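You operate a simulated robot arm through the tools that you are given. There is no shell and no other tool.

The job below is to be done with a simulated two-armed robot. You get a single attempt, and the scene is never put back.

## Task
Run the pump at about 20 litres a minute, then stop it.
Fine: switch the power on first and shut the bypass; let the flow settle for a few seconds before you stop; leave the power on.

Only the result counts: the job must be done as asked and must still hold three seconds after the hand-in. Knocking over, shifting, dropping, spilling or breaking anything else fails it.

## Robot
Two 7-joint arms with fingered hands on one trunk that stands fixed in place. Base frame: the origin is at the foot of the trunk, x ahead of it, y to its left, z up. Units: mm, degrees, N and s.
The left shoulder is at [200, 135, 970], the right one opposite. Payload 4 kg a hand.
The TCP of each hand is the grasp point between the finger pads, 25 mm short of the fingertips. In the tool frame z runs along the fingers and y along their closing line. Largest opening 88 mm; the body of the gripper starts 29 mm behind the TCP. The gripper is a hand of 4 fingers: y runs from the thumb to the fingers, the wrist lies at [-13, -106, -174] in the tool frame.
Orientation is that of the tool frame in the base frame, as a unit quaternion [w, x, y, z]. With the fingers straight down and the wrist toward the robot, the tool's x, y and z point along [0, 1, 0], [1, 0, 0] and [0, 0, -1] of the base frame.

## Interface
- The arms move only by the tool arm_command. It takes "left_deltas", "right_deltas" or both (then of equal length, played together; a hand with none holds still); each is a list of rows, each an object (a shift or turn left out is 0) with "slide": the shift along the tool's x, y, z in mm, a list of three; "delta_rot": the turn, a rotation vector about the tool's x, y, z in degrees, a list of three. In form: [{"slide": [dx, dy, dz], "delta_rot": [wx, wy, wz]}, ...]. A call has 1 to 20 rows; each row shifts and turns the commanded pose from where the row before left it, along the tool's axes as they then stand. Rows are played at 5 a second. More than 50 mm and 8.6 degrees between two rows, and nothing of the call is played. Where a pose cannot be reached the arm comes as near as it can. A force on the tool above 40 N (or 10 N above the force at the start of the call, whichever is more), or a blocked arm, ends the call early, and 0.2 s more pass. In this call time passes only in rows, and 0.2 s behind the last. The reply holds the time, the measured pose of the TCP, the force on the tool along the base axes, the opening and the grip force, in the units named above and with some noise, with the torque about the TCP (base axes, N m) and any sound that the robot's microphone picked up.
- Cameras (640 x 400 px; columns grow to the right, rows downward): "scene" is now at [142.2, -2, 1573.9]; the picture's right is [-0.02, -1.00, 0.00], its down [-0.72, 0.01, -0.69] and it looks along [0.69, -0.01, -0.72] (base axes); focal length 250 px, centre (320, 200). "left" rides on the left gripper at [-64, -83, -98] in its tool frame; the picture's right is [-0.62, -0.37, 0.69], its down [0.71, -0.63, 0.30] and it looks along [0.32, 0.68, 0.65] (tool axes); focal length 265 px, centre (320, 200). "right" rides on the right gripper at [64, -83, -98] in its tool frame; the picture's right is [-0.62, 0.37, -0.69], its down [-0.71, -0.63, 0.30] and it looks along [-0.32, 0.68, 0.65] (tool axes); focal length 265 px, centre (320, 200). There is no depth. A picture from a camera that has moved, and an enlarged one, comes with that camera's place and axes in the base frame and with its lens.
- camera(camera): a new picture of that camera. It takes no simulated time.
- raise_lower(by): slides the trunk up (or, below 0, down) by that many mm; the arms and the scene camera ride with it, the base frame stays. It gives what a move gives, with no picture.
- set_fingers(index, middle, ring, thumb_bend, thumb_turn, hand): sets how far each is bent, from 0 (flat) to 100 (curled in); at 30 the hand is open as for a grip, at 70 the pads meet at the TCP. One left out holds its place. A second passes; each finger stops where it meets its share of the squeeze, and holds until it gets a number again. It is the only way to open and close the hand. It gives what a move gives, with no picture; readings hold the bend of each and the force on the fingers (four entries, about 0 where the hand has none), thumb and palm. thumb_turn goes from beside the hand (0) to across from the fingers (100), as for a grip.
- turn_head(pan, tilt): turns the head with the scene camera to pan (to the left, within 97 degrees either way) and tilt (down, from -29 to 69), counted from straight ahead of the robot. It gives what a move gives.
- close_up(camera, box): a new picture of the part [left, top, right, bottom] of that camera's present view, enlarged. It takes no simulated time.
- sign_off(): hands the job in; it is judged then, once.

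Nothing tells you positions but the pictures and the camera data. Unless the task says otherwise, let go and move clear before handing in.

The tools are called after "Emit:" as name(argument=value, ...) on one line, values as JSON. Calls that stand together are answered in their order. arm_command: Moves the arms, as the interface text tells. Its arguments: {"type":"object","properties":{"left_deltas":{"type":"array","items":{"type":"object","properties":{"slide":{"type":"array","items":{"type":"number"}},"delta_rot":{"type":"array","items":{"type":"number"}}}}},"right_deltas":{"type":"array","items":{"type":"object","properties":{"slide":{"type":"array","items":{"type":"number"}},"delta_rot":{"type":"array","items":{"type":"number"}}}}}},"required":[]} The other tools are called the same way: raise_lower (by) slides the trunk up or down; set_fingers (index, middle, ring, thumb_bend, thumb_turn, hand) moves the fingers one by one; turn_head (pan, tilt) turns the head that bears the scene camera; camera (camera) takes a picture; close_up (camera, box) takes an enlarged picture of a part of a camera's view; sign_off () hands the job in.

At the start:

```text
time: 0.0
left_position: [483.0, 145.5, 1341.6]
left_ee_rot: [0.0, 0.707, 0.708, 0.0]
left_force: [-0.1, -0.3, -1.4]
left_ft_torque: [0.0, -0.01, 0.0]
left_width: 87.5
left_gripper_force: 0.0
left_shape: jaw
left_bend: [30.0, 30.0, 30.0, 30.0, 98.0]
left_finger forces: [0.1, 0.2, 0.0, 0.0, 0.0, 0.0]
right_position: [511.8, -317.1, 1361.4]
right_ee_rot: [0.0, 0.707, 0.707, 0.0]
right_force: [0.4, 0.4, 0.1]
right_ft_torque: [0.0, -0.01, -0.01]
right_width: 87.6
right_gripper_force: 0.1
right_shape: jaw
right_bend: [30.0, 30.0, 30.0, 30.0, 98.0]
right_finger forces: [0.0, 0.0, 0.0, 0.0, 0.0, 0.0]
trunk travel left (down, up): [-575.0, 195.0]
head pan, tilt: [-1.2, 46.1]
```

scene: 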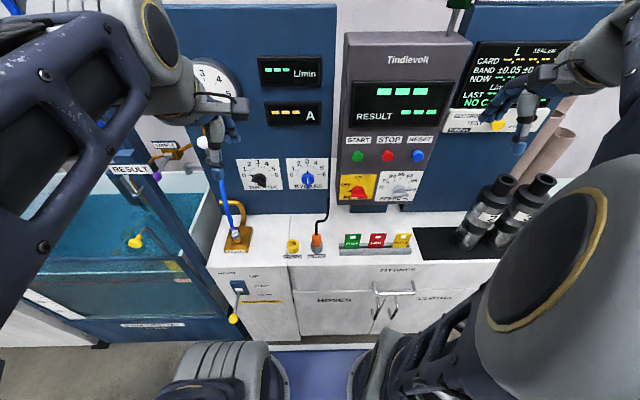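
right: 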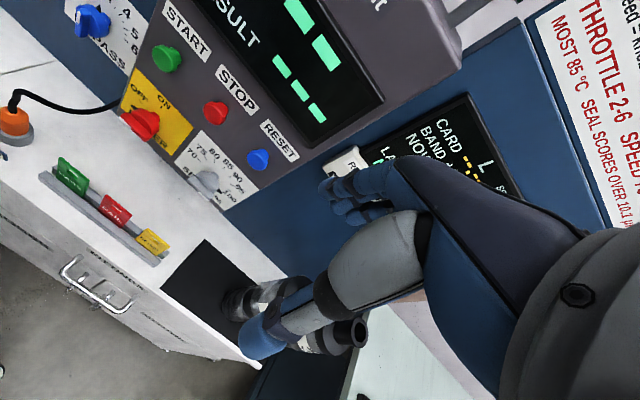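
left: 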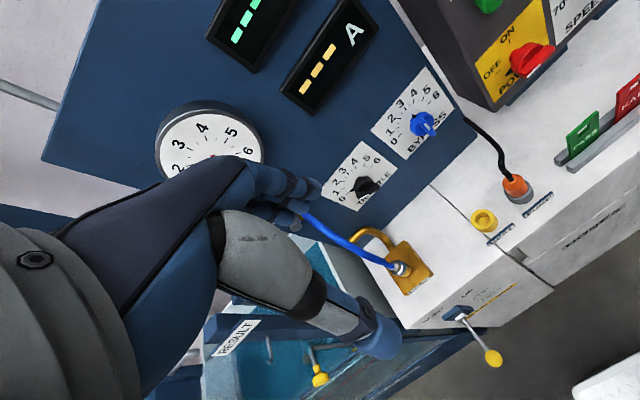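

I see a pump test bench: a blue panel with flow/current displays, throttle and bypass knobs, and a grey Tindlevolt box with START/STOP/RESET, a red power rotary switch and a speed dial. I'll take close-ups to read everything before moving.

Emit:
close_up(camera="scene", box=[220, 20, 480, 220])

Emit:
close_up(camera="scene", box=[330, 120, 450, 220])

Emit:
close_up(camera="scene", box=[220, 140, 350, 260])

Emit:
close_up(camera="right", box=[60, 0, 300, 220])

Emit:
close_up(camera="left", box=[300, 20, 600, 240])

Emit:
close_up(camera="right", box=[400, 0, 640, 220])

Emit:
close_up(camera="scene", box=[200, 220, 440, 340])

```text
2.00 times, centred on (350, 120) of scene
camera zoom: at [142.2, -2.0, 1573.9], right [-0.02, -1.0, 0.0], down [-0.72, 0.01, -0.69], along [0.69, -0.01, -0.72], focal length 500 px, centre (260, 360)
```

zoom: 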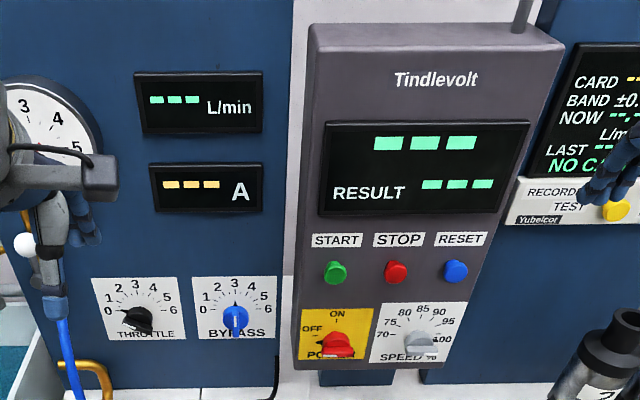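

```text
4.00 times, centred on (390, 170) of scene
camera zoom: at [142.2, -2.0, 1573.9], right [-0.02, -1.0, 0.0], down [-0.72, 0.01, -0.69], along [0.69, -0.01, -0.72], focal length 999 px, centre (40, 320)
```

zoom: 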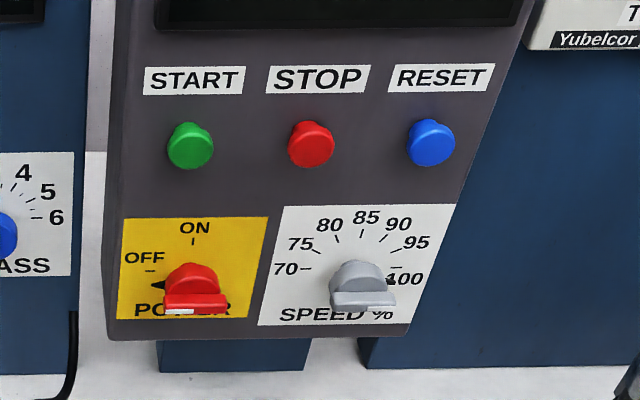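

```text
3.33 times, centred on (285, 200) of scene
camera zoom: at [142.2, -2.0, 1573.9], right [-0.02, -1.0, 0.0], down [-0.72, 0.01, -0.69], along [0.69, -0.01, -0.72], focal length 832 px, centre (437, 200)
```

zoom: 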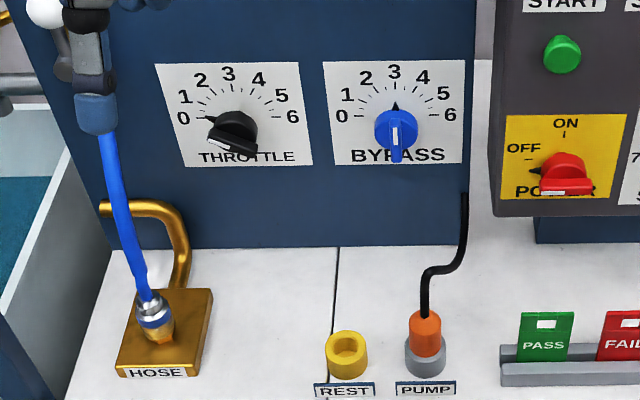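

```text
1.82 times, centred on (180, 110) of right
camera zoom: at [429.0, -251.5, 1459.7], right [0.37, -0.62, 0.69], down [-0.63, -0.71, -0.3], along [0.68, -0.32, -0.65], focal length 483 px, centre (574, 364)
```

zoom: 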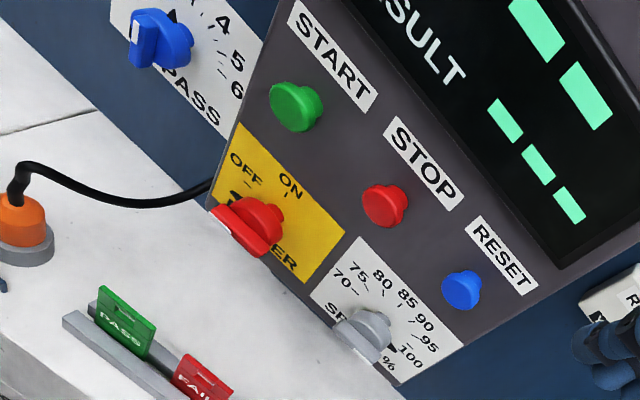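

```text
1.82 times, centred on (450, 130) of left
camera zoom: at [401.4, 81.4, 1439.2], right [-0.37, -0.62, -0.69], down [-0.63, 0.71, -0.3], along [0.68, 0.32, -0.65], focal length 483 px, centre (84, 327)
```

zoom: 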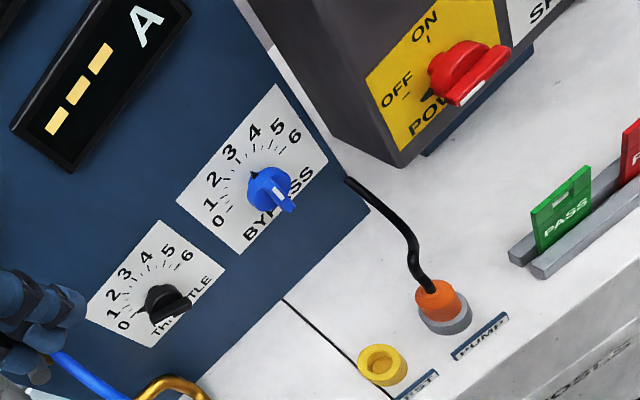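

```text
1.82 times, centred on (520, 110) of right
camera zoom: at [429.0, -251.5, 1459.7], right [0.37, -0.62, 0.69], down [-0.63, -0.71, -0.3], along [0.68, -0.32, -0.65], focal length 483 px, centre (-44, 364)
```

zoom: 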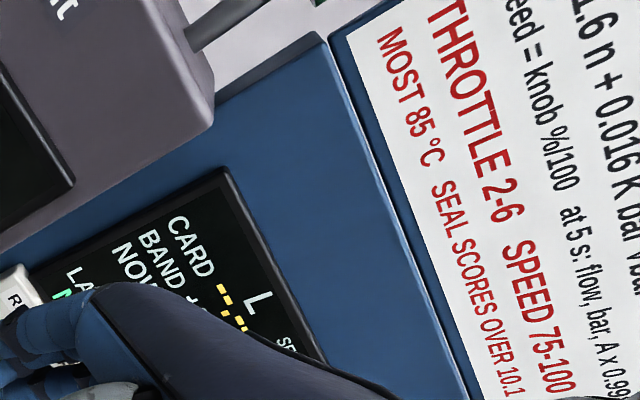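

```text
2.67 times, centred on (320, 280) of scene
camera zoom: at [142.2, -2.0, 1573.9], right [-0.02, -1.0, 0.0], down [-0.72, 0.01, -0.69], along [0.69, -0.01, -0.72], focal length 666 px, centre (320, -13)
```

zoom: 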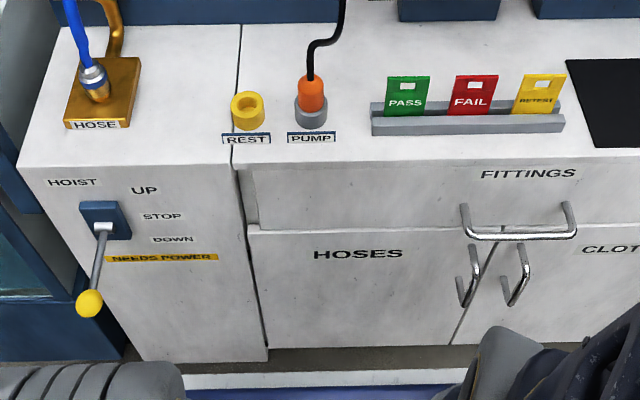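

The placard on the right wall holds working rules, and there is a tank with a hoist on the left. I'll turn the head to read them.

Emit:
turn_head(pan=-35, tilt=20)

Emit:
camera(camera="scene")

Emit:
turn_head(pan=40, tilt=35)

Emit:
camera(camera="scene")

```text
time: 1.0
left_position: [482.7, 146.4, 1342.5]
left_ee_rot: [-0.001, 0.707, 0.707, 0.0]
left_force: [0.5, 0.3, -0.4]
left_ft_torque: [0.02, -0.04, 0.01]
left_width: 87.6
left_gripper_force: 0.0
left_shape: jaw
left_bend: [30.0, 30.0, 30.0, 30.0, 98.0]
left_finger forces: [0.0, 0.0, 0.1, 0.1, 0.0, 0.0]
right_position: [511.8, -315.5, 1361.4]
right_ee_rot: [0.0, 0.707, 0.707, -0.001]
right_force: [-0.2, -0.1, 0.0]
right_ft_torque: [0.02, 0.01, 0.02]
right_width: 87.4
right_gripper_force: 0.0
right_shape: jaw
right_bend: [30.0, 30.0, 30.0, 30.0, 98.0]
right_finger forces: [0.0, 0.0, 0.1, 0.0, 0.1, 0.1]
trunk travel left (down, up): [-575.0, 195.0]
head pan, tilt: [-35.0, 20.0]
```

```text
taken
camera scene: at [138.1, -53.7, 1614.1], right [-0.57, -0.82, 0.0], down [-0.28, 0.2, -0.94], along [0.77, -0.54, -0.34], focal length 250 px, centre (320, 200)
```

scene: 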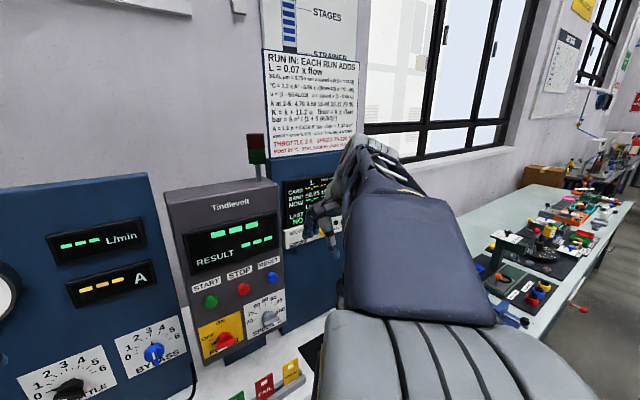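

```text
time: 2.5
left_position: [482.5, 146.3, 1341.0]
left_ee_rot: [0.0, 0.707, 0.708, 0.0]
left_force: [0.5, -0.5, 0.2]
left_ft_torque: [0.0, 0.01, 0.02]
left_width: 87.6
left_gripper_force: 0.0
left_shape: jaw
left_bend: [30.0, 30.0, 30.0, 30.0, 98.0]
left_finger forces: [0.0, 0.1, 0.0, 0.0, 0.0, 0.0]
right_position: [512.9, -315.8, 1362.2]
right_ee_rot: [0.001, 0.707, 0.707, -0.001]
right_force: [0.0, -0.2, 0.0]
right_ft_torque: [-0.02, -0.02, 0.0]
right_width: 87.7
right_gripper_force: 0.1
right_shape: jaw
right_bend: [30.0, 30.0, 30.0, 30.0, 98.0]
right_finger forces: [0.0, 0.0, 0.1, 0.0, 0.1, 0.1]
trunk travel left (down, up): [-575.0, 195.0]
head pan, tilt: [40.0, 35.0]
```

```text
taken
camera scene: at [129.3, 56.2, 1590.3], right [0.64, -0.77, 0.0], down [-0.44, -0.37, -0.82], along [0.63, 0.53, -0.57], focal length 250 px, centre (320, 200)
```

scene: 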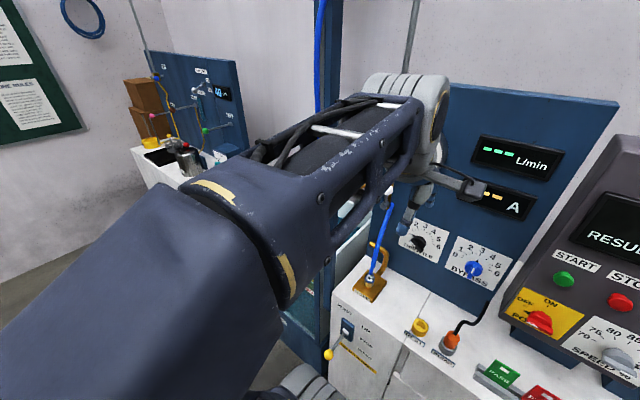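

Next I'll read the placard above the recorder and look at the noticeboard on the left wall, since both may have running rules.

Emit:
turn_head(pan=-26, tilt=-5)

Emit:
camera(camera="scene")

Emit:
close_up(camera="scene", box=[230, 180, 370, 280])

Emit:
turn_head(pan=10, tilt=0)

Emit:
camera(camera="scene")

Emit:
turn_head(pan=75, tilt=10)

Emit:
camera(camera="scene")

```text
time: 3.8
left_position: [483.4, 145.6, 1342.7]
left_ee_rot: [0.0, 0.707, 0.707, 0.001]
left_force: [0.7, 0.1, 0.7]
left_ft_torque: [0.02, 0.02, 0.02]
left_width: 87.4
left_gripper_force: 0.0
left_shape: jaw
left_bend: [30.0, 30.0, 30.0, 30.0, 98.0]
left_finger forces: [0.0, 0.0, 0.0, 0.0, 0.0, 0.0]
right_position: [512.1, -316.8, 1362.9]
right_ee_rot: [-0.001, 0.707, 0.707, -0.001]
right_force: [-0.2, -0.2, 0.6]
right_ft_torque: [0.0, -0.02, 0.01]
right_width: 87.5
right_gripper_force: 0.1
right_shape: jaw
right_bend: [30.0, 30.0, 30.0, 30.0, 98.0]
right_finger forces: [0.0, 0.1, 0.1, 0.0, 0.1, 0.0]
trunk travel left (down, up): [-575.0, 195.0]
head pan, tilt: [-26.0, -5.0]
```

```text
taken
camera scene: at [140.5, -38.7, 1654.1], right [-0.44, -0.9, 0.0], down [0.08, -0.04, -1.0], along [0.9, -0.44, 0.09], focal length 250 px, centre (320, 200)
```

scene: 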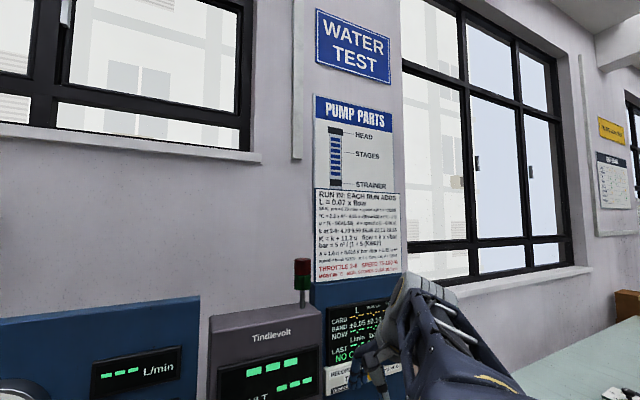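

```text
4.00 times, centred on (300, 230) of scene
camera zoom: at [140.5, -38.7, 1654.1], right [-0.44, -0.9, 0.0], down [0.08, -0.04, -1.0], along [0.9, -0.44, 0.09], focal length 999 px, centre (400, 80)
```

zoom: 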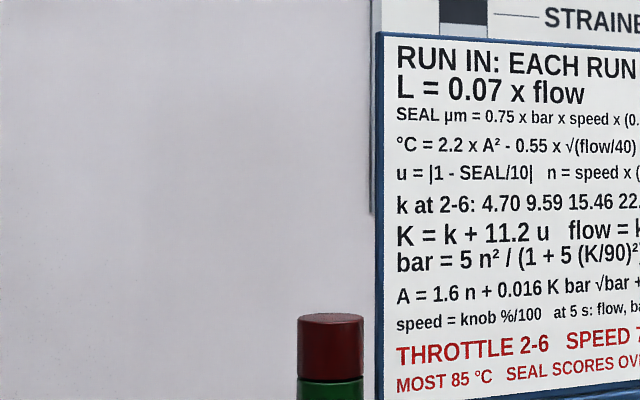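

```text
time: 4.8
left_position: [483.1, 146.2, 1342.5]
left_ee_rot: [0.0, 0.707, 0.707, 0.0]
left_force: [0.2, 0.2, -0.3]
left_ft_torque: [-0.01, 0.01, -0.01]
left_width: 87.5
left_gripper_force: 0.0
left_shape: jaw
left_bend: [30.0, 30.0, 30.0, 30.0, 98.0]
left_finger forces: [0.0, 0.0, 0.0, 0.0, 0.0, 0.1]
right_position: [511.9, -315.7, 1362.8]
right_ee_rot: [0.0, 0.707, 0.707, 0.001]
right_force: [-1.3, 1.0, 0.2]
right_ft_torque: [-0.04, -0.02, -0.01]
right_width: 87.5
right_gripper_force: 0.0
right_shape: jaw
right_bend: [30.0, 30.0, 30.0, 30.0, 98.0]
right_finger forces: [0.0, 0.1, 0.0, 0.0, 0.0, 0.0]
trunk travel left (down, up): [-575.0, 195.0]
head pan, tilt: [10.0, 0.0]
```

```text
taken
camera scene: at [150.4, 15.2, 1646.4], right [0.17, -0.98, 0.0], down [0.0, 0.0, -1.0], along [0.98, 0.17, 0.0], focal length 250 px, centre (320, 200)
```

scene: 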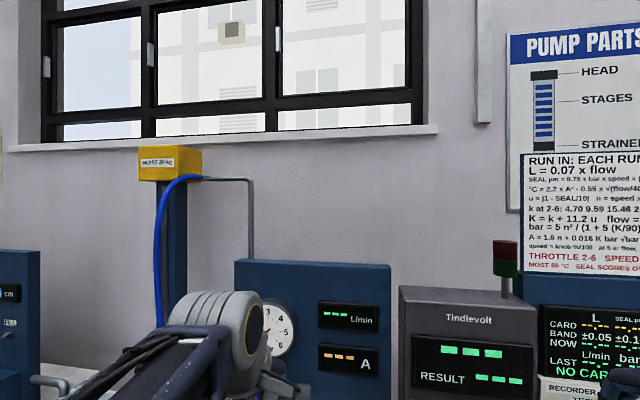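

```text
time: 6.2
left_position: [483.7, 145.7, 1343.3]
left_ee_rot: [0.0, 0.708, 0.707, 0.0]
left_force: [0.0, 0.6, -0.4]
left_ft_torque: [0.01, 0.04, -0.04]
left_width: 87.6
left_gripper_force: 0.1
left_shape: jaw
left_bend: [30.0, 30.0, 30.0, 30.0, 98.0]
left_finger forces: [0.0, 0.0, 0.0, 0.0, 0.0, 0.0]
right_position: [512.5, -315.9, 1361.4]
right_ee_rot: [0.0, 0.707, 0.707, -0.001]
right_force: [0.1, 0.7, -0.7]
right_ft_torque: [0.01, 0.02, -0.02]
right_width: 88.0
right_gripper_force: 0.1
right_shape: jaw
right_bend: [30.0, 30.0, 30.0, 30.0, 98.0]
right_finger forces: [0.0, 0.0, 0.1, 0.0, 0.0, 0.0]
trunk travel left (down, up): [-575.0, 195.0]
head pan, tilt: [75.0, 10.0]
```

```text
taken
camera scene: at [85.9, 89.4, 1630.4], right [0.97, -0.26, 0.0], down [-0.04, -0.17, -0.98], along [0.26, 0.95, -0.17], focal length 250 px, centre (320, 200)
```

scene: 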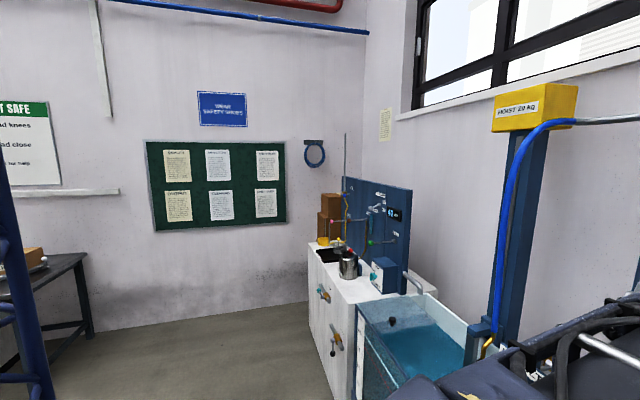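

Emit:
close_up(camera="scene", box=[145, 140, 290, 230])

Emit:
close_up(camera="scene", box=[370, 100, 400, 150])

Emit:
close_up(camera="scene", box=[300, 170, 500, 400])

Emit:
turn_head(pan=-26, tilt=-5)

Emit:
close_up(camera="scene", box=[305, 185, 410, 285])

Emit:
close_up(camera="scene", box=[310, 280, 420, 400])

```text
4.41 times, centred on (218, 185) of scene
camera zoom: at [85.9, 89.4, 1630.4], right [0.97, -0.26, 0.0], down [-0.04, -0.17, -0.98], along [0.26, 0.95, -0.17], focal length 1102 px, centre (772, 266)
```

zoom: 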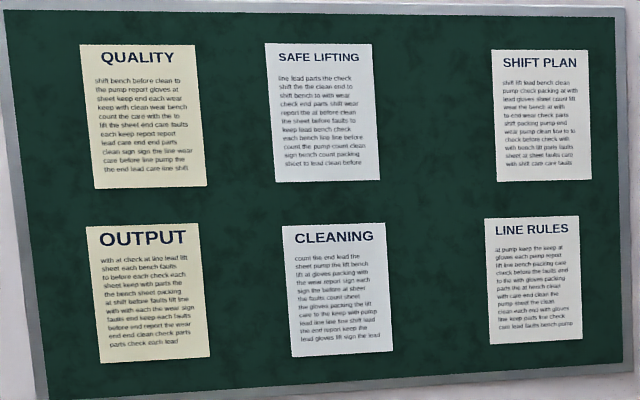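

```text
8.00 times, centred on (385, 125) of scene
camera zoom: at [85.9, 89.4, 1630.4], right [0.97, -0.26, 0.0], down [-0.04, -0.17, -0.98], along [0.26, 0.95, -0.17], focal length 1998 px, centre (-200, 800)
```

zoom: 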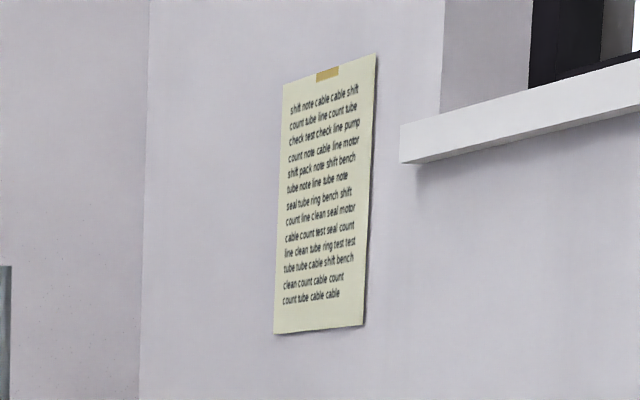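

```text
1.74 times, centred on (400, 285) of scene
camera zoom: at [85.9, 89.4, 1630.4], right [0.97, -0.26, 0.0], down [-0.04, -0.17, -0.98], along [0.26, 0.95, -0.17], focal length 434 px, centre (181, 52)
```

zoom: 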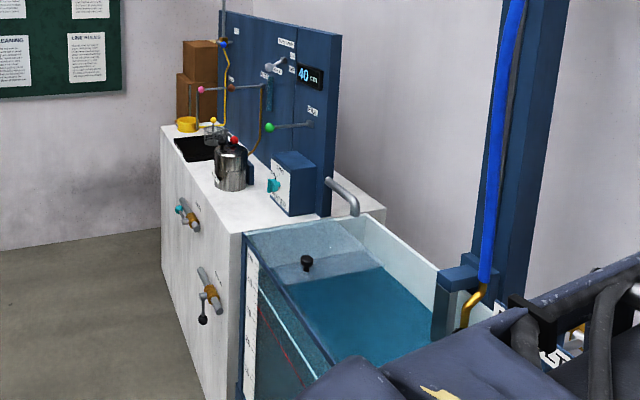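

```text
time: 8.0
left_position: [482.9, 145.7, 1343.0]
left_ee_rot: [0.0, 0.707, 0.707, 0.001]
left_force: [-0.4, -0.6, -0.2]
left_ft_torque: [0.0, 0.02, 0.01]
left_width: 87.6
left_gripper_force: 0.1
left_shape: jaw
left_bend: [30.0, 30.0, 30.0, 30.0, 98.0]
left_finger forces: [0.0, 0.0, 0.0, 0.0, 0.0, 0.0]
right_position: [512.1, -315.1, 1362.2]
right_ee_rot: [0.0, 0.707, 0.707, 0.0]
right_force: [-0.4, 0.8, -0.5]
right_ft_torque: [0.0, -0.02, -0.03]
right_width: 87.7
right_gripper_force: 0.0
right_shape: jaw
right_bend: [30.0, 30.0, 30.0, 30.0, 98.0]
right_finger forces: [0.0, 0.0, 0.1, 0.0, 0.1, 0.0]
trunk travel left (down, up): [-575.0, 195.0]
head pan, tilt: [-26.0, -5.0]
```

```text
4.00 times, centred on (358, 235) of scene
camera zoom: at [140.5, -38.7, 1654.2], right [-0.44, -0.9, 0.0], down [0.08, -0.04, -1.0], along [0.9, -0.44, 0.09], focal length 999 px, centre (170, 60)
```

zoom: 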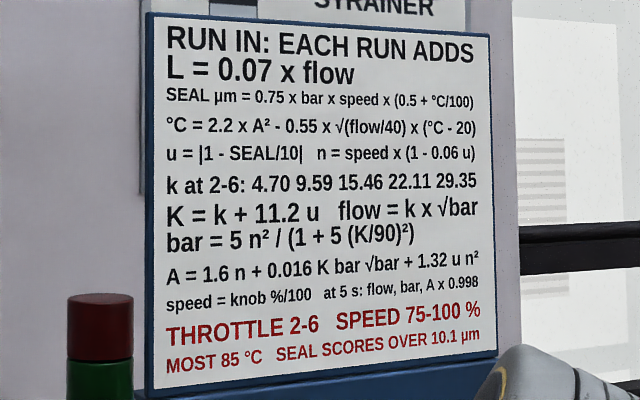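

```text
3.33 times, centred on (365, 340) of scene
camera zoom: at [140.5, -38.7, 1654.2], right [-0.44, -0.9, 0.0], down [0.08, -0.04, -1.0], along [0.9, -0.44, 0.09], focal length 832 px, centre (170, -267)
```

zoom: 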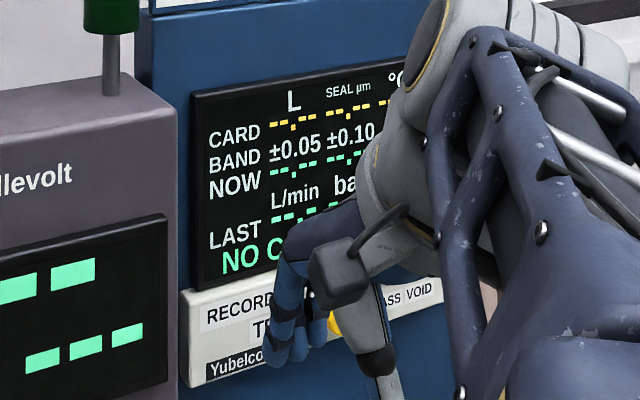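

The placard gives the pump model (k against throttle, bar and flow), so I can work out the throttle setting once the recorder shows the seal value. Now I'll check the tank and hoist to see whether the pump is in the water and what state the panel is in.

Emit:
turn_head(pan=10, tilt=50)

Emit:
camera(camera="scene")

Emit:
close_up(camera="scene", box=[60, 100, 320, 300])

Emit:
turn_head(pan=0, tilt=30)

Emit:
camera(camera="scene")

Emit:
close_up(camera="scene", box=[230, 200, 330, 300])

Emit:
close_up(camera="scene", box=[330, 180, 450, 280])

```text
time: 9.2
left_position: [482.0, 147.0, 1343.1]
left_ee_rot: [0.001, 0.707, 0.707, 0.0]
left_force: [-0.3, 0.6, 0.2]
left_ft_torque: [0.0, 0.03, 0.04]
left_width: 87.6
left_gripper_force: 0.1
left_shape: jaw
left_bend: [30.0, 30.0, 30.0, 30.0, 98.0]
left_finger forces: [0.0, 0.0, 0.1, 0.0, 0.0, 0.1]
right_position: [512.2, -315.8, 1362.9]
right_ee_rot: [0.001, 0.707, 0.707, 0.0]
right_force: [-0.3, 0.0, -0.6]
right_ft_torque: [0.03, 0.02, -0.05]
right_width: 87.6
right_gripper_force: 0.0
right_shape: jaw
right_bend: [30.0, 30.0, 30.0, 30.0, 98.0]
right_finger forces: [0.1, 0.0, 0.0, 0.0, 0.0, 0.0]
trunk travel left (down, up): [-575.0, 195.0]
head pan, tilt: [10.0, 50.0]
```

```text
taken
camera scene: at [137.7, 13.0, 1568.6], right [0.17, -0.98, 0.0], down [-0.75, -0.13, -0.64], along [0.63, 0.11, -0.77], focal length 250 px, centre (320, 200)
```

scene: 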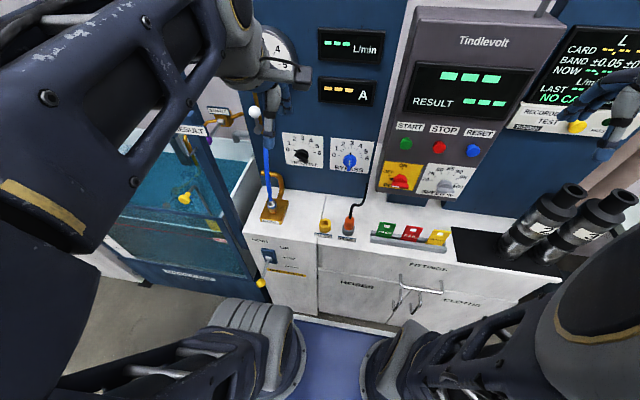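

```text
2.00 times, centred on (190, 200) of scene
camera zoom: at [137.7, 13.0, 1568.6], right [0.17, -0.98, 0.0], down [-0.75, -0.13, -0.64], along [0.63, 0.11, -0.77], focal length 500 px, centre (580, 200)
```

zoom: 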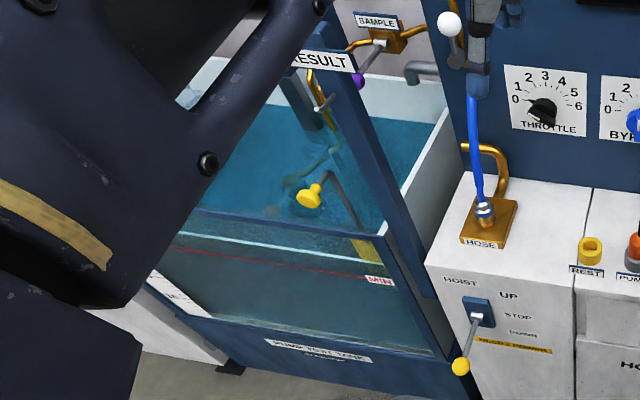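

```text
time: 10.1
left_position: [483.3, 146.2, 1342.2]
left_ee_rot: [0.0, 0.707, 0.707, 0.001]
left_force: [0.1, 0.0, -0.6]
left_ft_torque: [0.02, 0.0, -0.04]
left_width: 87.6
left_gripper_force: 0.0
left_shape: jaw
left_bend: [30.0, 30.0, 30.0, 30.0, 98.0]
left_finger forces: [0.0, 0.0, 0.0, 0.1, 0.0, 0.0]
right_position: [512.0, -317.1, 1361.4]
right_ee_rot: [0.0, 0.707, 0.707, 0.0]
right_force: [0.2, -0.3, -0.2]
right_ft_torque: [0.01, 0.01, -0.02]
right_width: 87.4
right_gripper_force: 0.1
right_shape: jaw
right_bend: [30.0, 30.0, 30.0, 30.0, 98.0]
right_finger forces: [0.0, 0.0, 0.0, 0.1, 0.0, 0.1]
trunk travel left (down, up): [-575.0, 195.0]
head pan, tilt: [0.0, 30.0]
```

```text
taken
camera scene: at [152.2, -0.3, 1598.0], right [0.0, -1.0, 0.0], down [-0.5, 0.0, -0.87], along [0.87, 0.0, -0.5], focal length 250 px, centre (320, 200)
```

scene: 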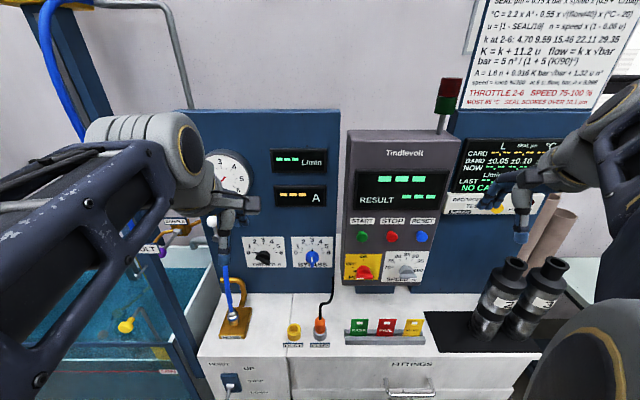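

```text
4.00 times, centred on (280, 250) of scene
camera zoom: at [152.2, -0.3, 1598.0], right [0.0, -1.0, 0.0], down [-0.5, 0.0, -0.87], along [0.87, 0.0, -0.5], focal length 999 px, centre (480, 0)
```

zoom: 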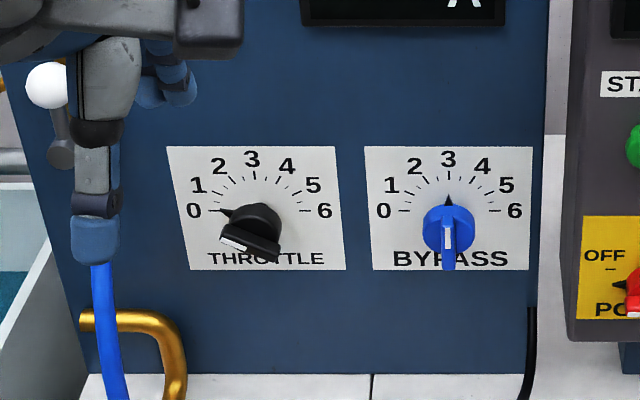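

```text
4.00 times, centred on (390, 230) of scene
camera zoom: at [152.2, -0.3, 1598.0], right [0.0, -1.0, 0.0], down [-0.5, 0.0, -0.87], along [0.87, 0.0, -0.5], focal length 999 px, centre (40, 80)
```

zoom: 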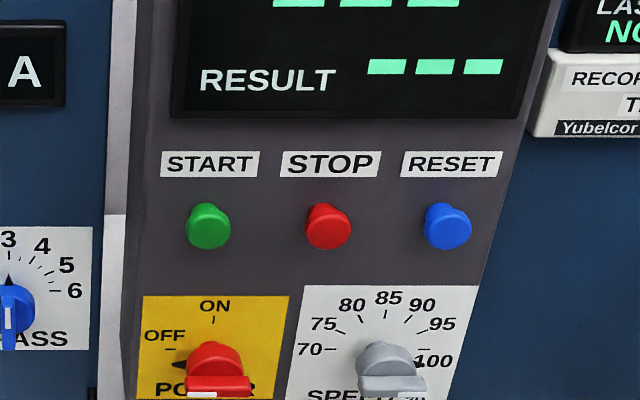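

I've placed the controls by triangulating between cameras:
- **Power knob:** about [688, -128, 1042]
- **START and STOP:** about [694, -114, 1169] and [694, -196, 1170]
- **Bypass and throttle knobs:** about [751, 23, 1044] and [751, 179, 1040]

I'll lower the trunk so the arms can work facing forward and the head looks more squarely at the panel.

Emit:
raise_lower(by=-220)

Emit:
turn_head(pan=0, tilt=25)

Emit:
camera(camera="scene")

```text
time: 12.4
left_position: [482.1, 146.5, 1121.6]
left_ee_rot: [0.001, 0.707, 0.707, 0.001]
left_force: [0.0, 0.2, 0.0]
left_ft_torque: [0.01, 0.01, 0.01]
left_width: 87.5
left_gripper_force: 0.0
left_shape: jaw
left_bend: [30.0, 30.0, 30.0, 30.0, 98.0]
left_finger forces: [0.0, 0.0, 0.1, 0.0, 0.1, 0.1]
right_position: [511.8, -316.2, 1141.6]
right_ee_rot: [-0.001, 0.707, 0.707, 0.0]
right_force: [-0.4, -0.5, 0.1]
right_ft_torque: [0.0, 0.0, -0.01]
right_width: 87.6
right_gripper_force: 0.0
right_shape: jaw
right_bend: [30.0, 30.0, 30.0, 30.0, 98.0]
right_finger forces: [0.1, 0.0, 0.1, 0.0, 0.0, 0.1]
trunk travel left (down, up): [-355.0, 415.0]
head pan, tilt: [0.0, 30.0]
```

```text
time: 13.1
left_position: [482.3, 145.6, 1122.1]
left_ee_rot: [-0.001, 0.708, 0.707, 0.0]
left_force: [-0.9, -0.2, 0.4]
left_ft_torque: [-0.01, 0.02, 0.04]
left_width: 87.8
left_gripper_force: 0.0
left_shape: jaw
left_bend: [30.0, 30.0, 30.0, 30.0, 98.0]
left_finger forces: [0.0, 0.1, 0.0, 0.0, 0.0, 0.1]
right_position: [511.6, -316.7, 1141.1]
right_ee_rot: [0.0, 0.707, 0.707, 0.001]
right_force: [-0.6, 1.3, 0.7]
right_ft_torque: [0.05, 0.0, -0.02]
right_width: 87.8
right_gripper_force: 0.0
right_shape: jaw
right_bend: [30.0, 30.0, 30.0, 30.0, 98.0]
right_finger forces: [0.0, 0.1, 0.0, 0.0, 0.0, 0.0]
trunk travel left (down, up): [-355.0, 415.0]
head pan, tilt: [0.0, 25.0]
```

```text
taken
camera scene: at [153.9, -0.3, 1386.0], right [0.0, -1.0, 0.0], down [-0.42, 0.0, -0.91], along [0.91, 0.0, -0.42], focal length 250 px, centre (320, 200)
```

scene: 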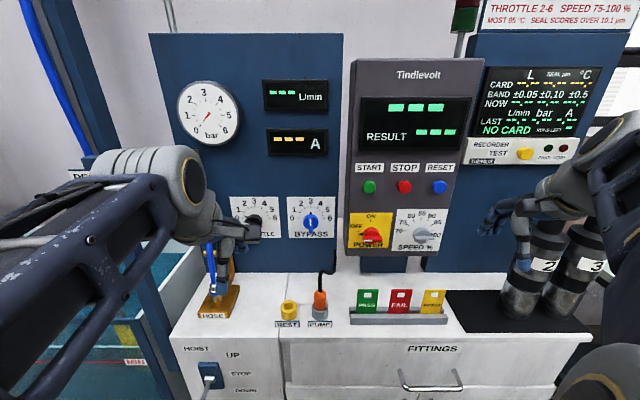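

The view is squarer now, so I'll zoom in on the knobs, recorder and buttons.

Emit:
close_up(camera="scene", box=[225, 180, 345, 255])

Emit:
close_up(camera="scene", box=[340, 150, 460, 260])

Emit:
close_up(camera="scene", box=[460, 50, 600, 170])

```text
5.33 times, centred on (285, 218) of scene
camera zoom: at [153.9, -0.3, 1386.0], right [0.0, -1.0, 0.0], down [-0.42, 0.0, -0.91], along [0.91, 0.0, -0.42], focal length 1332 px, centre (507, 107)
```

zoom: 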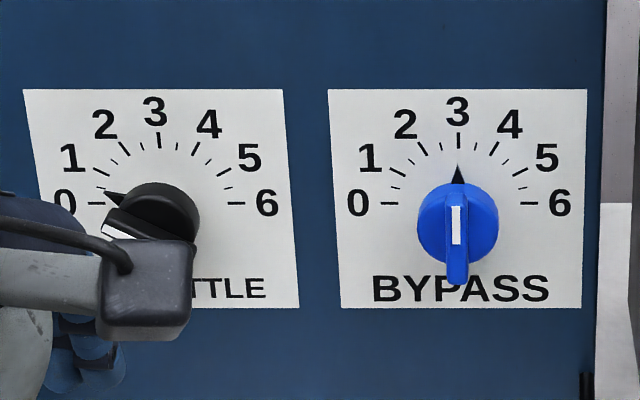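

```text
3.64 times, centred on (400, 205) of scene
camera zoom: at [153.9, -0.3, 1386.0], right [0.0, -1.0, 0.0], down [-0.42, 0.0, -0.91], along [0.91, 0.0, -0.42], focal length 908 px, centre (29, 182)
```

zoom: 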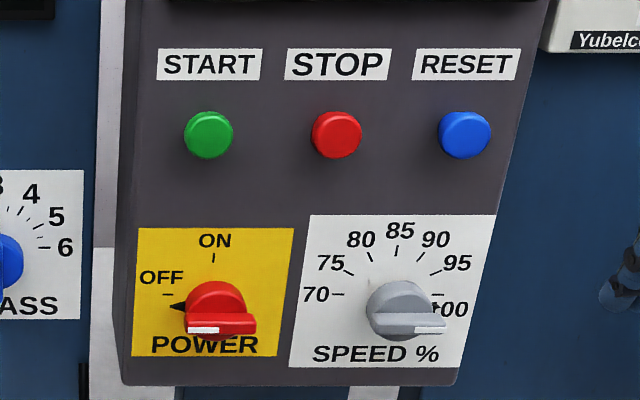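

```text
3.33 times, centred on (530, 110) of scene
camera zoom: at [153.9, -0.3, 1386.0], right [0.0, -1.0, 0.0], down [-0.42, 0.0, -0.91], along [0.91, 0.0, -0.42], focal length 832 px, centre (-380, 500)
```

zoom: 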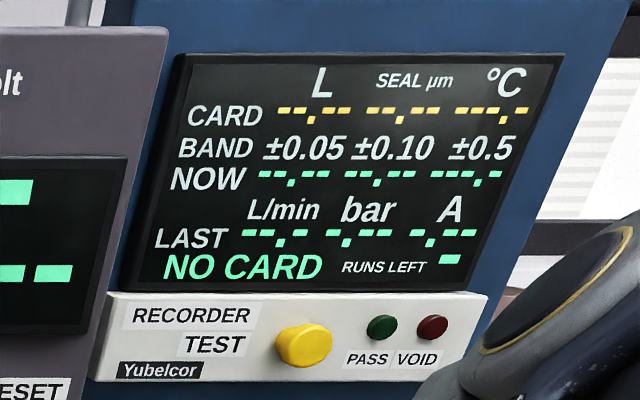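

The pump test box is clear of obstructions. Now I'll move the right hand in front of the power knob and pitch it so the fingers point forward at the panel.

Emit:
arm_command(right_deltas=[{"slide": [37.2, 9.6, 6]}, {"slide": [37.2, 9.6, 6]}, {"slide": [37.2, 9.6, 6]}, {"slide": [37.2, 9.6, 6]}, {"slide": [37.2, 9.6, 6]}, {"delta_rot": [-8.18, 0, 0]}, {"delta_rot": [-8.18, 0, 0]}, {"delta_rot": [-8.18, 0, 0]}, {"delta_rot": [-8.18, 0, 0]}, {"delta_rot": [-8.18, 0, 0]}, {"delta_rot": [-8.18, 0, 0]}, {"delta_rot": [-8.18, 0, 0]}, {"delta_rot": [-8.18, 0, 0]}, {"delta_rot": [-8.18, 0, 0]}, {"delta_rot": [-8.18, 0, 0]}, {"delta_rot": [-8.2, 0, 0]}])

Emit:
camera(camera="scene")

Emit:
camera(camera="right")

```text
time: 16.4
left_position: [483.5, 146.2, 1122.2]
left_ee_rot: [0.0, 0.707, 0.707, 0.0]
left_force: [-1.2, -0.4, -0.1]
left_ft_torque: [0.0, 0.01, -0.05]
left_width: 87.6
left_gripper_force: 0.0
left_shape: jaw
left_bend: [30.0, 30.0, 30.0, 30.0, 98.0]
left_finger forces: [0.0, 0.0, 0.0, 0.0, 0.0, 0.0]
right_position: [599.1, -132.3, 1151.7]
right_ee_rot: [0.5, 0.5, 0.5, 0.5]
right_force: [-0.1, 0.2, -0.7]
right_ft_torque: [0.0, 0.02, -0.01]
right_width: 87.6
right_gripper_force: 0.2
right_shape: jaw
right_bend: [30.0, 30.0, 30.0, 30.0, 98.0]
right_finger forces: [0.0, 0.0, 0.0, 0.1, 0.0, 0.2]
right hand out of reach, approached as far as the arm can: row 13, 14, 15, 16
trunk travel left (down, up): [-355.0, 415.0]
head pan, tilt: [0.0, 25.0]
```

```text
taken
camera scene: at [153.7, -0.4, 1386.1], right [0.0, -1.0, 0.0], down [-0.42, 0.0, -0.91], along [0.91, 0.0, -0.42], focal length 250 px, centre (320, 200)
```

scene: 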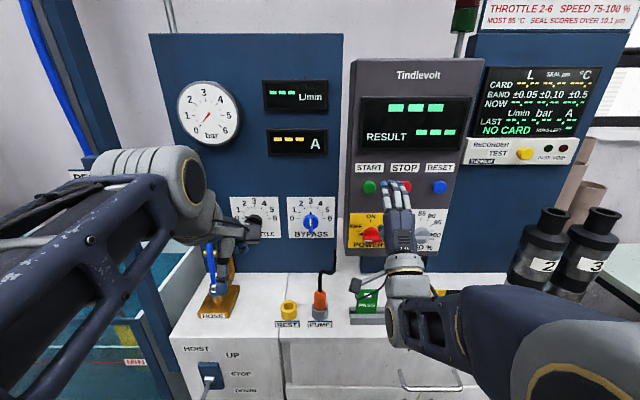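

```text
taken
camera right: at [501.3, -67.6, 1067.6], right [-0.69, -0.62, 0.37], down [0.31, -0.71, -0.63], along [0.65, -0.32, 0.68], focal length 265 px, centre (320, 200)
```

right: 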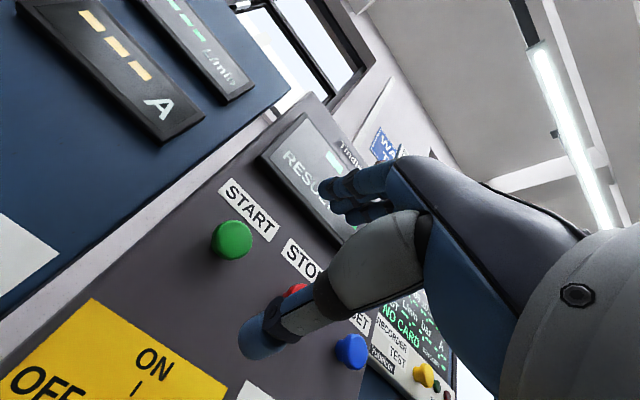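

The right hand reached the fingers-forward pose but stopped short, because the wrist can't come any closer to the shoulder. Lowering the trunk another 100 mm should give it room at knob height.

Emit:
raise_lower(by=-100)

Emit:
camera(camera="scene")

Emit:
camera(camera="right")

Emit:
camera(camera="left")

```text
time: 17.8
left_position: [483.6, 145.6, 1023.0]
left_ee_rot: [0.0, 0.708, 0.707, 0.0]
left_force: [-0.4, 0.2, 0.9]
left_ft_torque: [0.01, -0.02, 0.0]
left_width: 87.7
left_gripper_force: 0.1
left_shape: jaw
left_bend: [30.0, 30.0, 30.0, 30.0, 98.0]
left_finger forces: [0.1, 0.0, 0.1, 0.1, 0.0, 0.1]
right_position: [599.8, -131.0, 1050.6]
right_ee_rot: [0.499, 0.499, 0.501, 0.501]
right_force: [-0.2, -0.5, 0.4]
right_ft_torque: [0.01, -0.02, 0.01]
right_width: 87.8
right_gripper_force: 0.1
right_shape: jaw
right_bend: [30.0, 30.0, 30.0, 30.0, 98.0]
right_finger forces: [0.1, 0.0, 0.1, 0.1, 0.0, 0.0]
trunk travel left (down, up): [-255.0, 515.0]
head pan, tilt: [0.0, 25.0]
```

```text
taken
camera scene: at [153.9, -0.3, 1286.1], right [0.0, -1.0, 0.0], down [-0.42, 0.0, -0.91], along [0.91, 0.0, -0.42], focal length 250 px, centre (320, 200)
```

scene: 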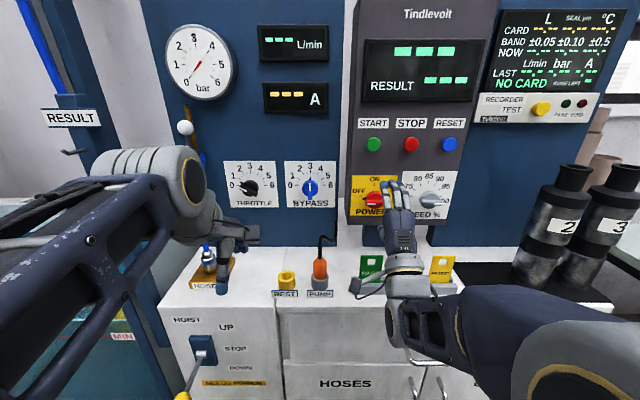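

```text
taken
camera right: at [501.4, -67.5, 967.8], right [-0.69, -0.62, 0.37], down [0.3, -0.71, -0.63], along [0.65, -0.32, 0.68], focal length 265 px, centre (320, 200)
```

right: 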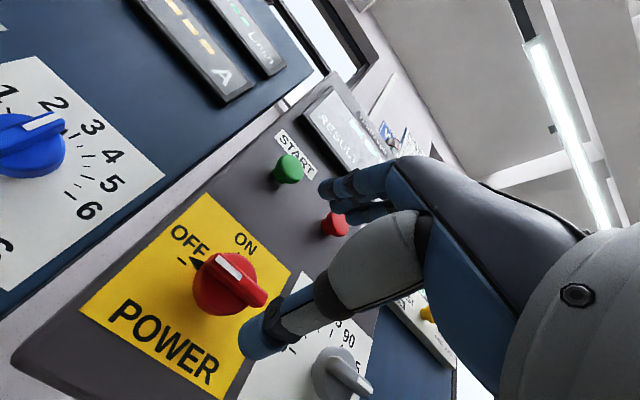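

```text
taken
camera left: at [401.4, 81.4, 1119.3], right [-0.37, -0.62, -0.69], down [-0.63, 0.71, -0.3], along [0.68, 0.32, -0.65], focal length 265 px, centre (320, 200)
```

left: 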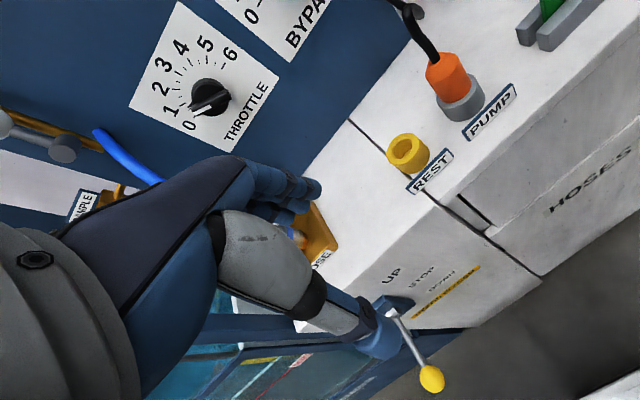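

Emit:
close_up(camera="right", box=[130, 190, 330, 390])

Emit:
close_up(camera="scene", box=[340, 130, 470, 230])

Emit:
close_up(camera="scene", box=[215, 150, 345, 230])

Emit:
close_up(camera="left", box=[120, 0, 280, 160])

```text
2.00 times, centred on (230, 290) of right
camera zoom: at [501.4, -67.5, 967.8], right [-0.69, -0.62, 0.37], down [0.3, -0.71, -0.63], along [0.65, -0.32, 0.68], focal length 531 px, centre (500, 20)
```

zoom: 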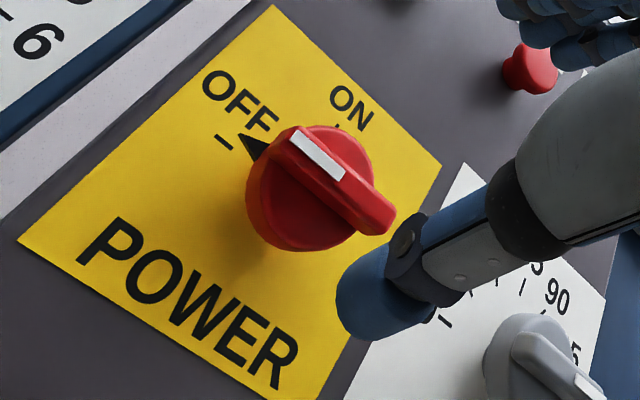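

```text
4.00 times, centred on (405, 180) of scene
camera zoom: at [153.9, -0.3, 1286.1], right [0.0, -1.0, 0.0], down [-0.42, 0.0, -0.91], along [0.91, 0.0, -0.42], focal length 999 px, centre (-20, 280)
```

zoom: 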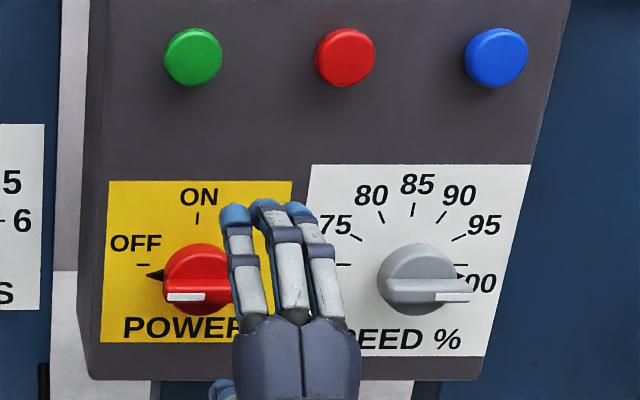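

```text
4.92 times, centred on (280, 190) of scene
camera zoom: at [153.9, -0.3, 1286.1], right [0.0, -1.0, 0.0], down [-0.42, 0.0, -0.91], along [0.91, 0.0, -0.42], focal length 1229 px, centre (517, 249)
```

zoom: 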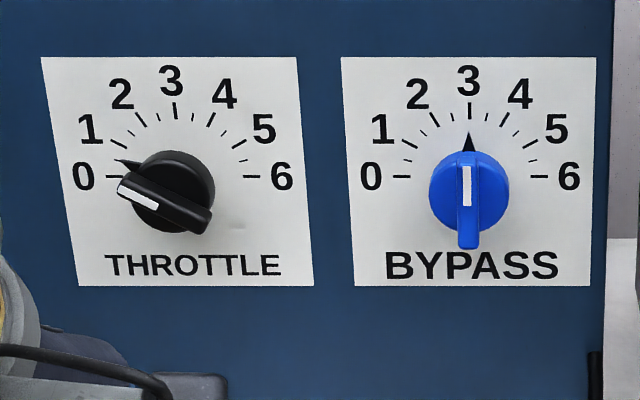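

```text
2.50 times, centred on (200, 80) of left
camera zoom: at [401.4, 81.4, 1119.3], right [-0.37, -0.62, -0.69], down [-0.63, 0.71, -0.3], along [0.68, 0.32, -0.65], focal length 664 px, centre (620, 500)
```

zoom: 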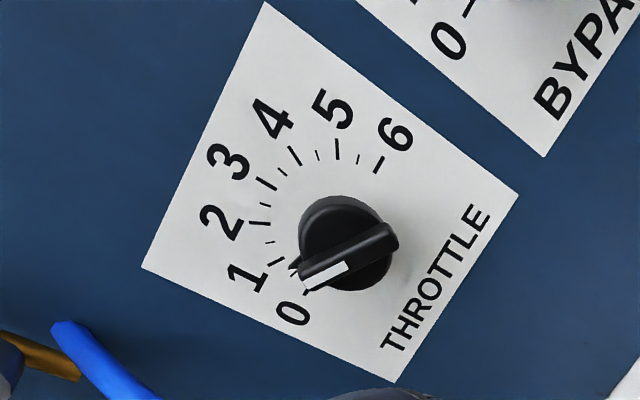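

The power knob's fin is horizontal, pointing to OFF. Its axis is near y=-134, z=1036, with the panel face at x≈714 and the fin tip at x≈685. I'll curl the spare right fingers, narrow the pinch, and make a small test move to learn where the commanded pose stands.

Emit:
set_fingers(hand="right", index=50, middle=100, ring=100, thumb_bend=50, thumb_turn=100)

Emit:
arm_command(right_deltas=[{"slide": [0, 0, 10]}, {"slide": [0, 0, 10]}])

Emit:
camera(camera="right")

Emit:
camera(camera="scene")

```text
time: 18.8
left_position: [483.9, 145.3, 1021.9]
left_ee_rot: [0.0, 0.707, 0.708, 0.0]
left_force: [-0.5, -0.2, -0.1]
left_ft_torque: [0.02, 0.02, 0.01]
left_width: 87.7
left_gripper_force: 0.1
left_shape: jaw
left_bend: [30.0, 30.0, 30.0, 30.0, 98.0]
left_finger forces: [0.0, 0.0, 0.0, 0.0, 0.0, 0.0]
right_position: [597.5, -132.2, 1051.9]
right_ee_rot: [0.5, 0.5, 0.5, 0.5]
right_force: [-0.1, -0.7, 0.1]
right_ft_torque: [0.02, -0.03, -0.01]
right_width: 42.0
right_gripper_force: 0.1
right_shape: fingers
right_bend: [50.0, 100.0, 100.0, 50.0, 100.0]
right_finger forces: [0.1, 0.0, 0.0, 0.0, 0.1, 0.0]
trunk travel left (down, up): [-255.0, 515.0]
head pan, tilt: [0.0, 25.0]
```

```text
time: 19.4
left_position: [483.5, 144.5, 1022.4]
left_ee_rot: [0.0, 0.707, 0.707, 0.001]
left_force: [-0.3, 0.0, -0.5]
left_ft_torque: [-0.03, -0.03, 0.05]
left_width: 87.8
left_gripper_force: 0.1
left_shape: jaw
left_bend: [30.0, 30.0, 30.0, 30.0, 98.0]
left_finger forces: [0.1, 0.0, 0.0, 0.1, 0.1, 0.0]
right_position: [618.8, -132.7, 1051.7]
right_ee_rot: [0.5, 0.499, 0.5, 0.501]
right_force: [0.2, 0.8, 0.6]
right_ft_torque: [0.0, 0.03, 0.02]
right_width: 42.1
right_gripper_force: 0.0
right_shape: fingers
right_bend: [50.0, 100.0, 100.0, 50.0, 100.0]
right_finger forces: [0.0, 0.0, 0.1, 0.0, 0.0, 0.0]
trunk travel left (down, up): [-255.0, 515.0]
head pan, tilt: [0.0, 25.0]
```

```text
taken
camera right: at [520.8, -68.0, 966.9], right [-0.69, -0.62, 0.37], down [0.31, -0.71, -0.63], along [0.65, -0.32, 0.68], focal length 265 px, centre (320, 200)
```

right: 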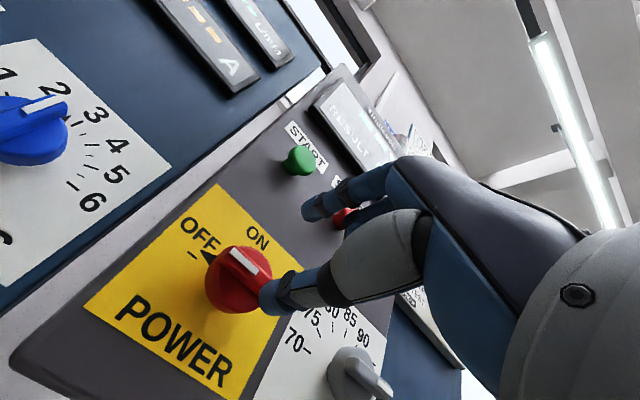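

```text
taken
camera scene: at [153.9, -0.3, 1286.1], right [0.0, -1.0, 0.0], down [-0.42, 0.0, -0.91], along [0.91, 0.0, -0.42], focal length 250 px, centre (320, 200)
```

scene: 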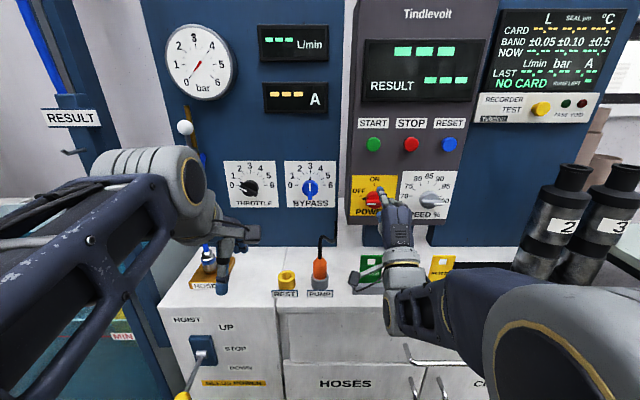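

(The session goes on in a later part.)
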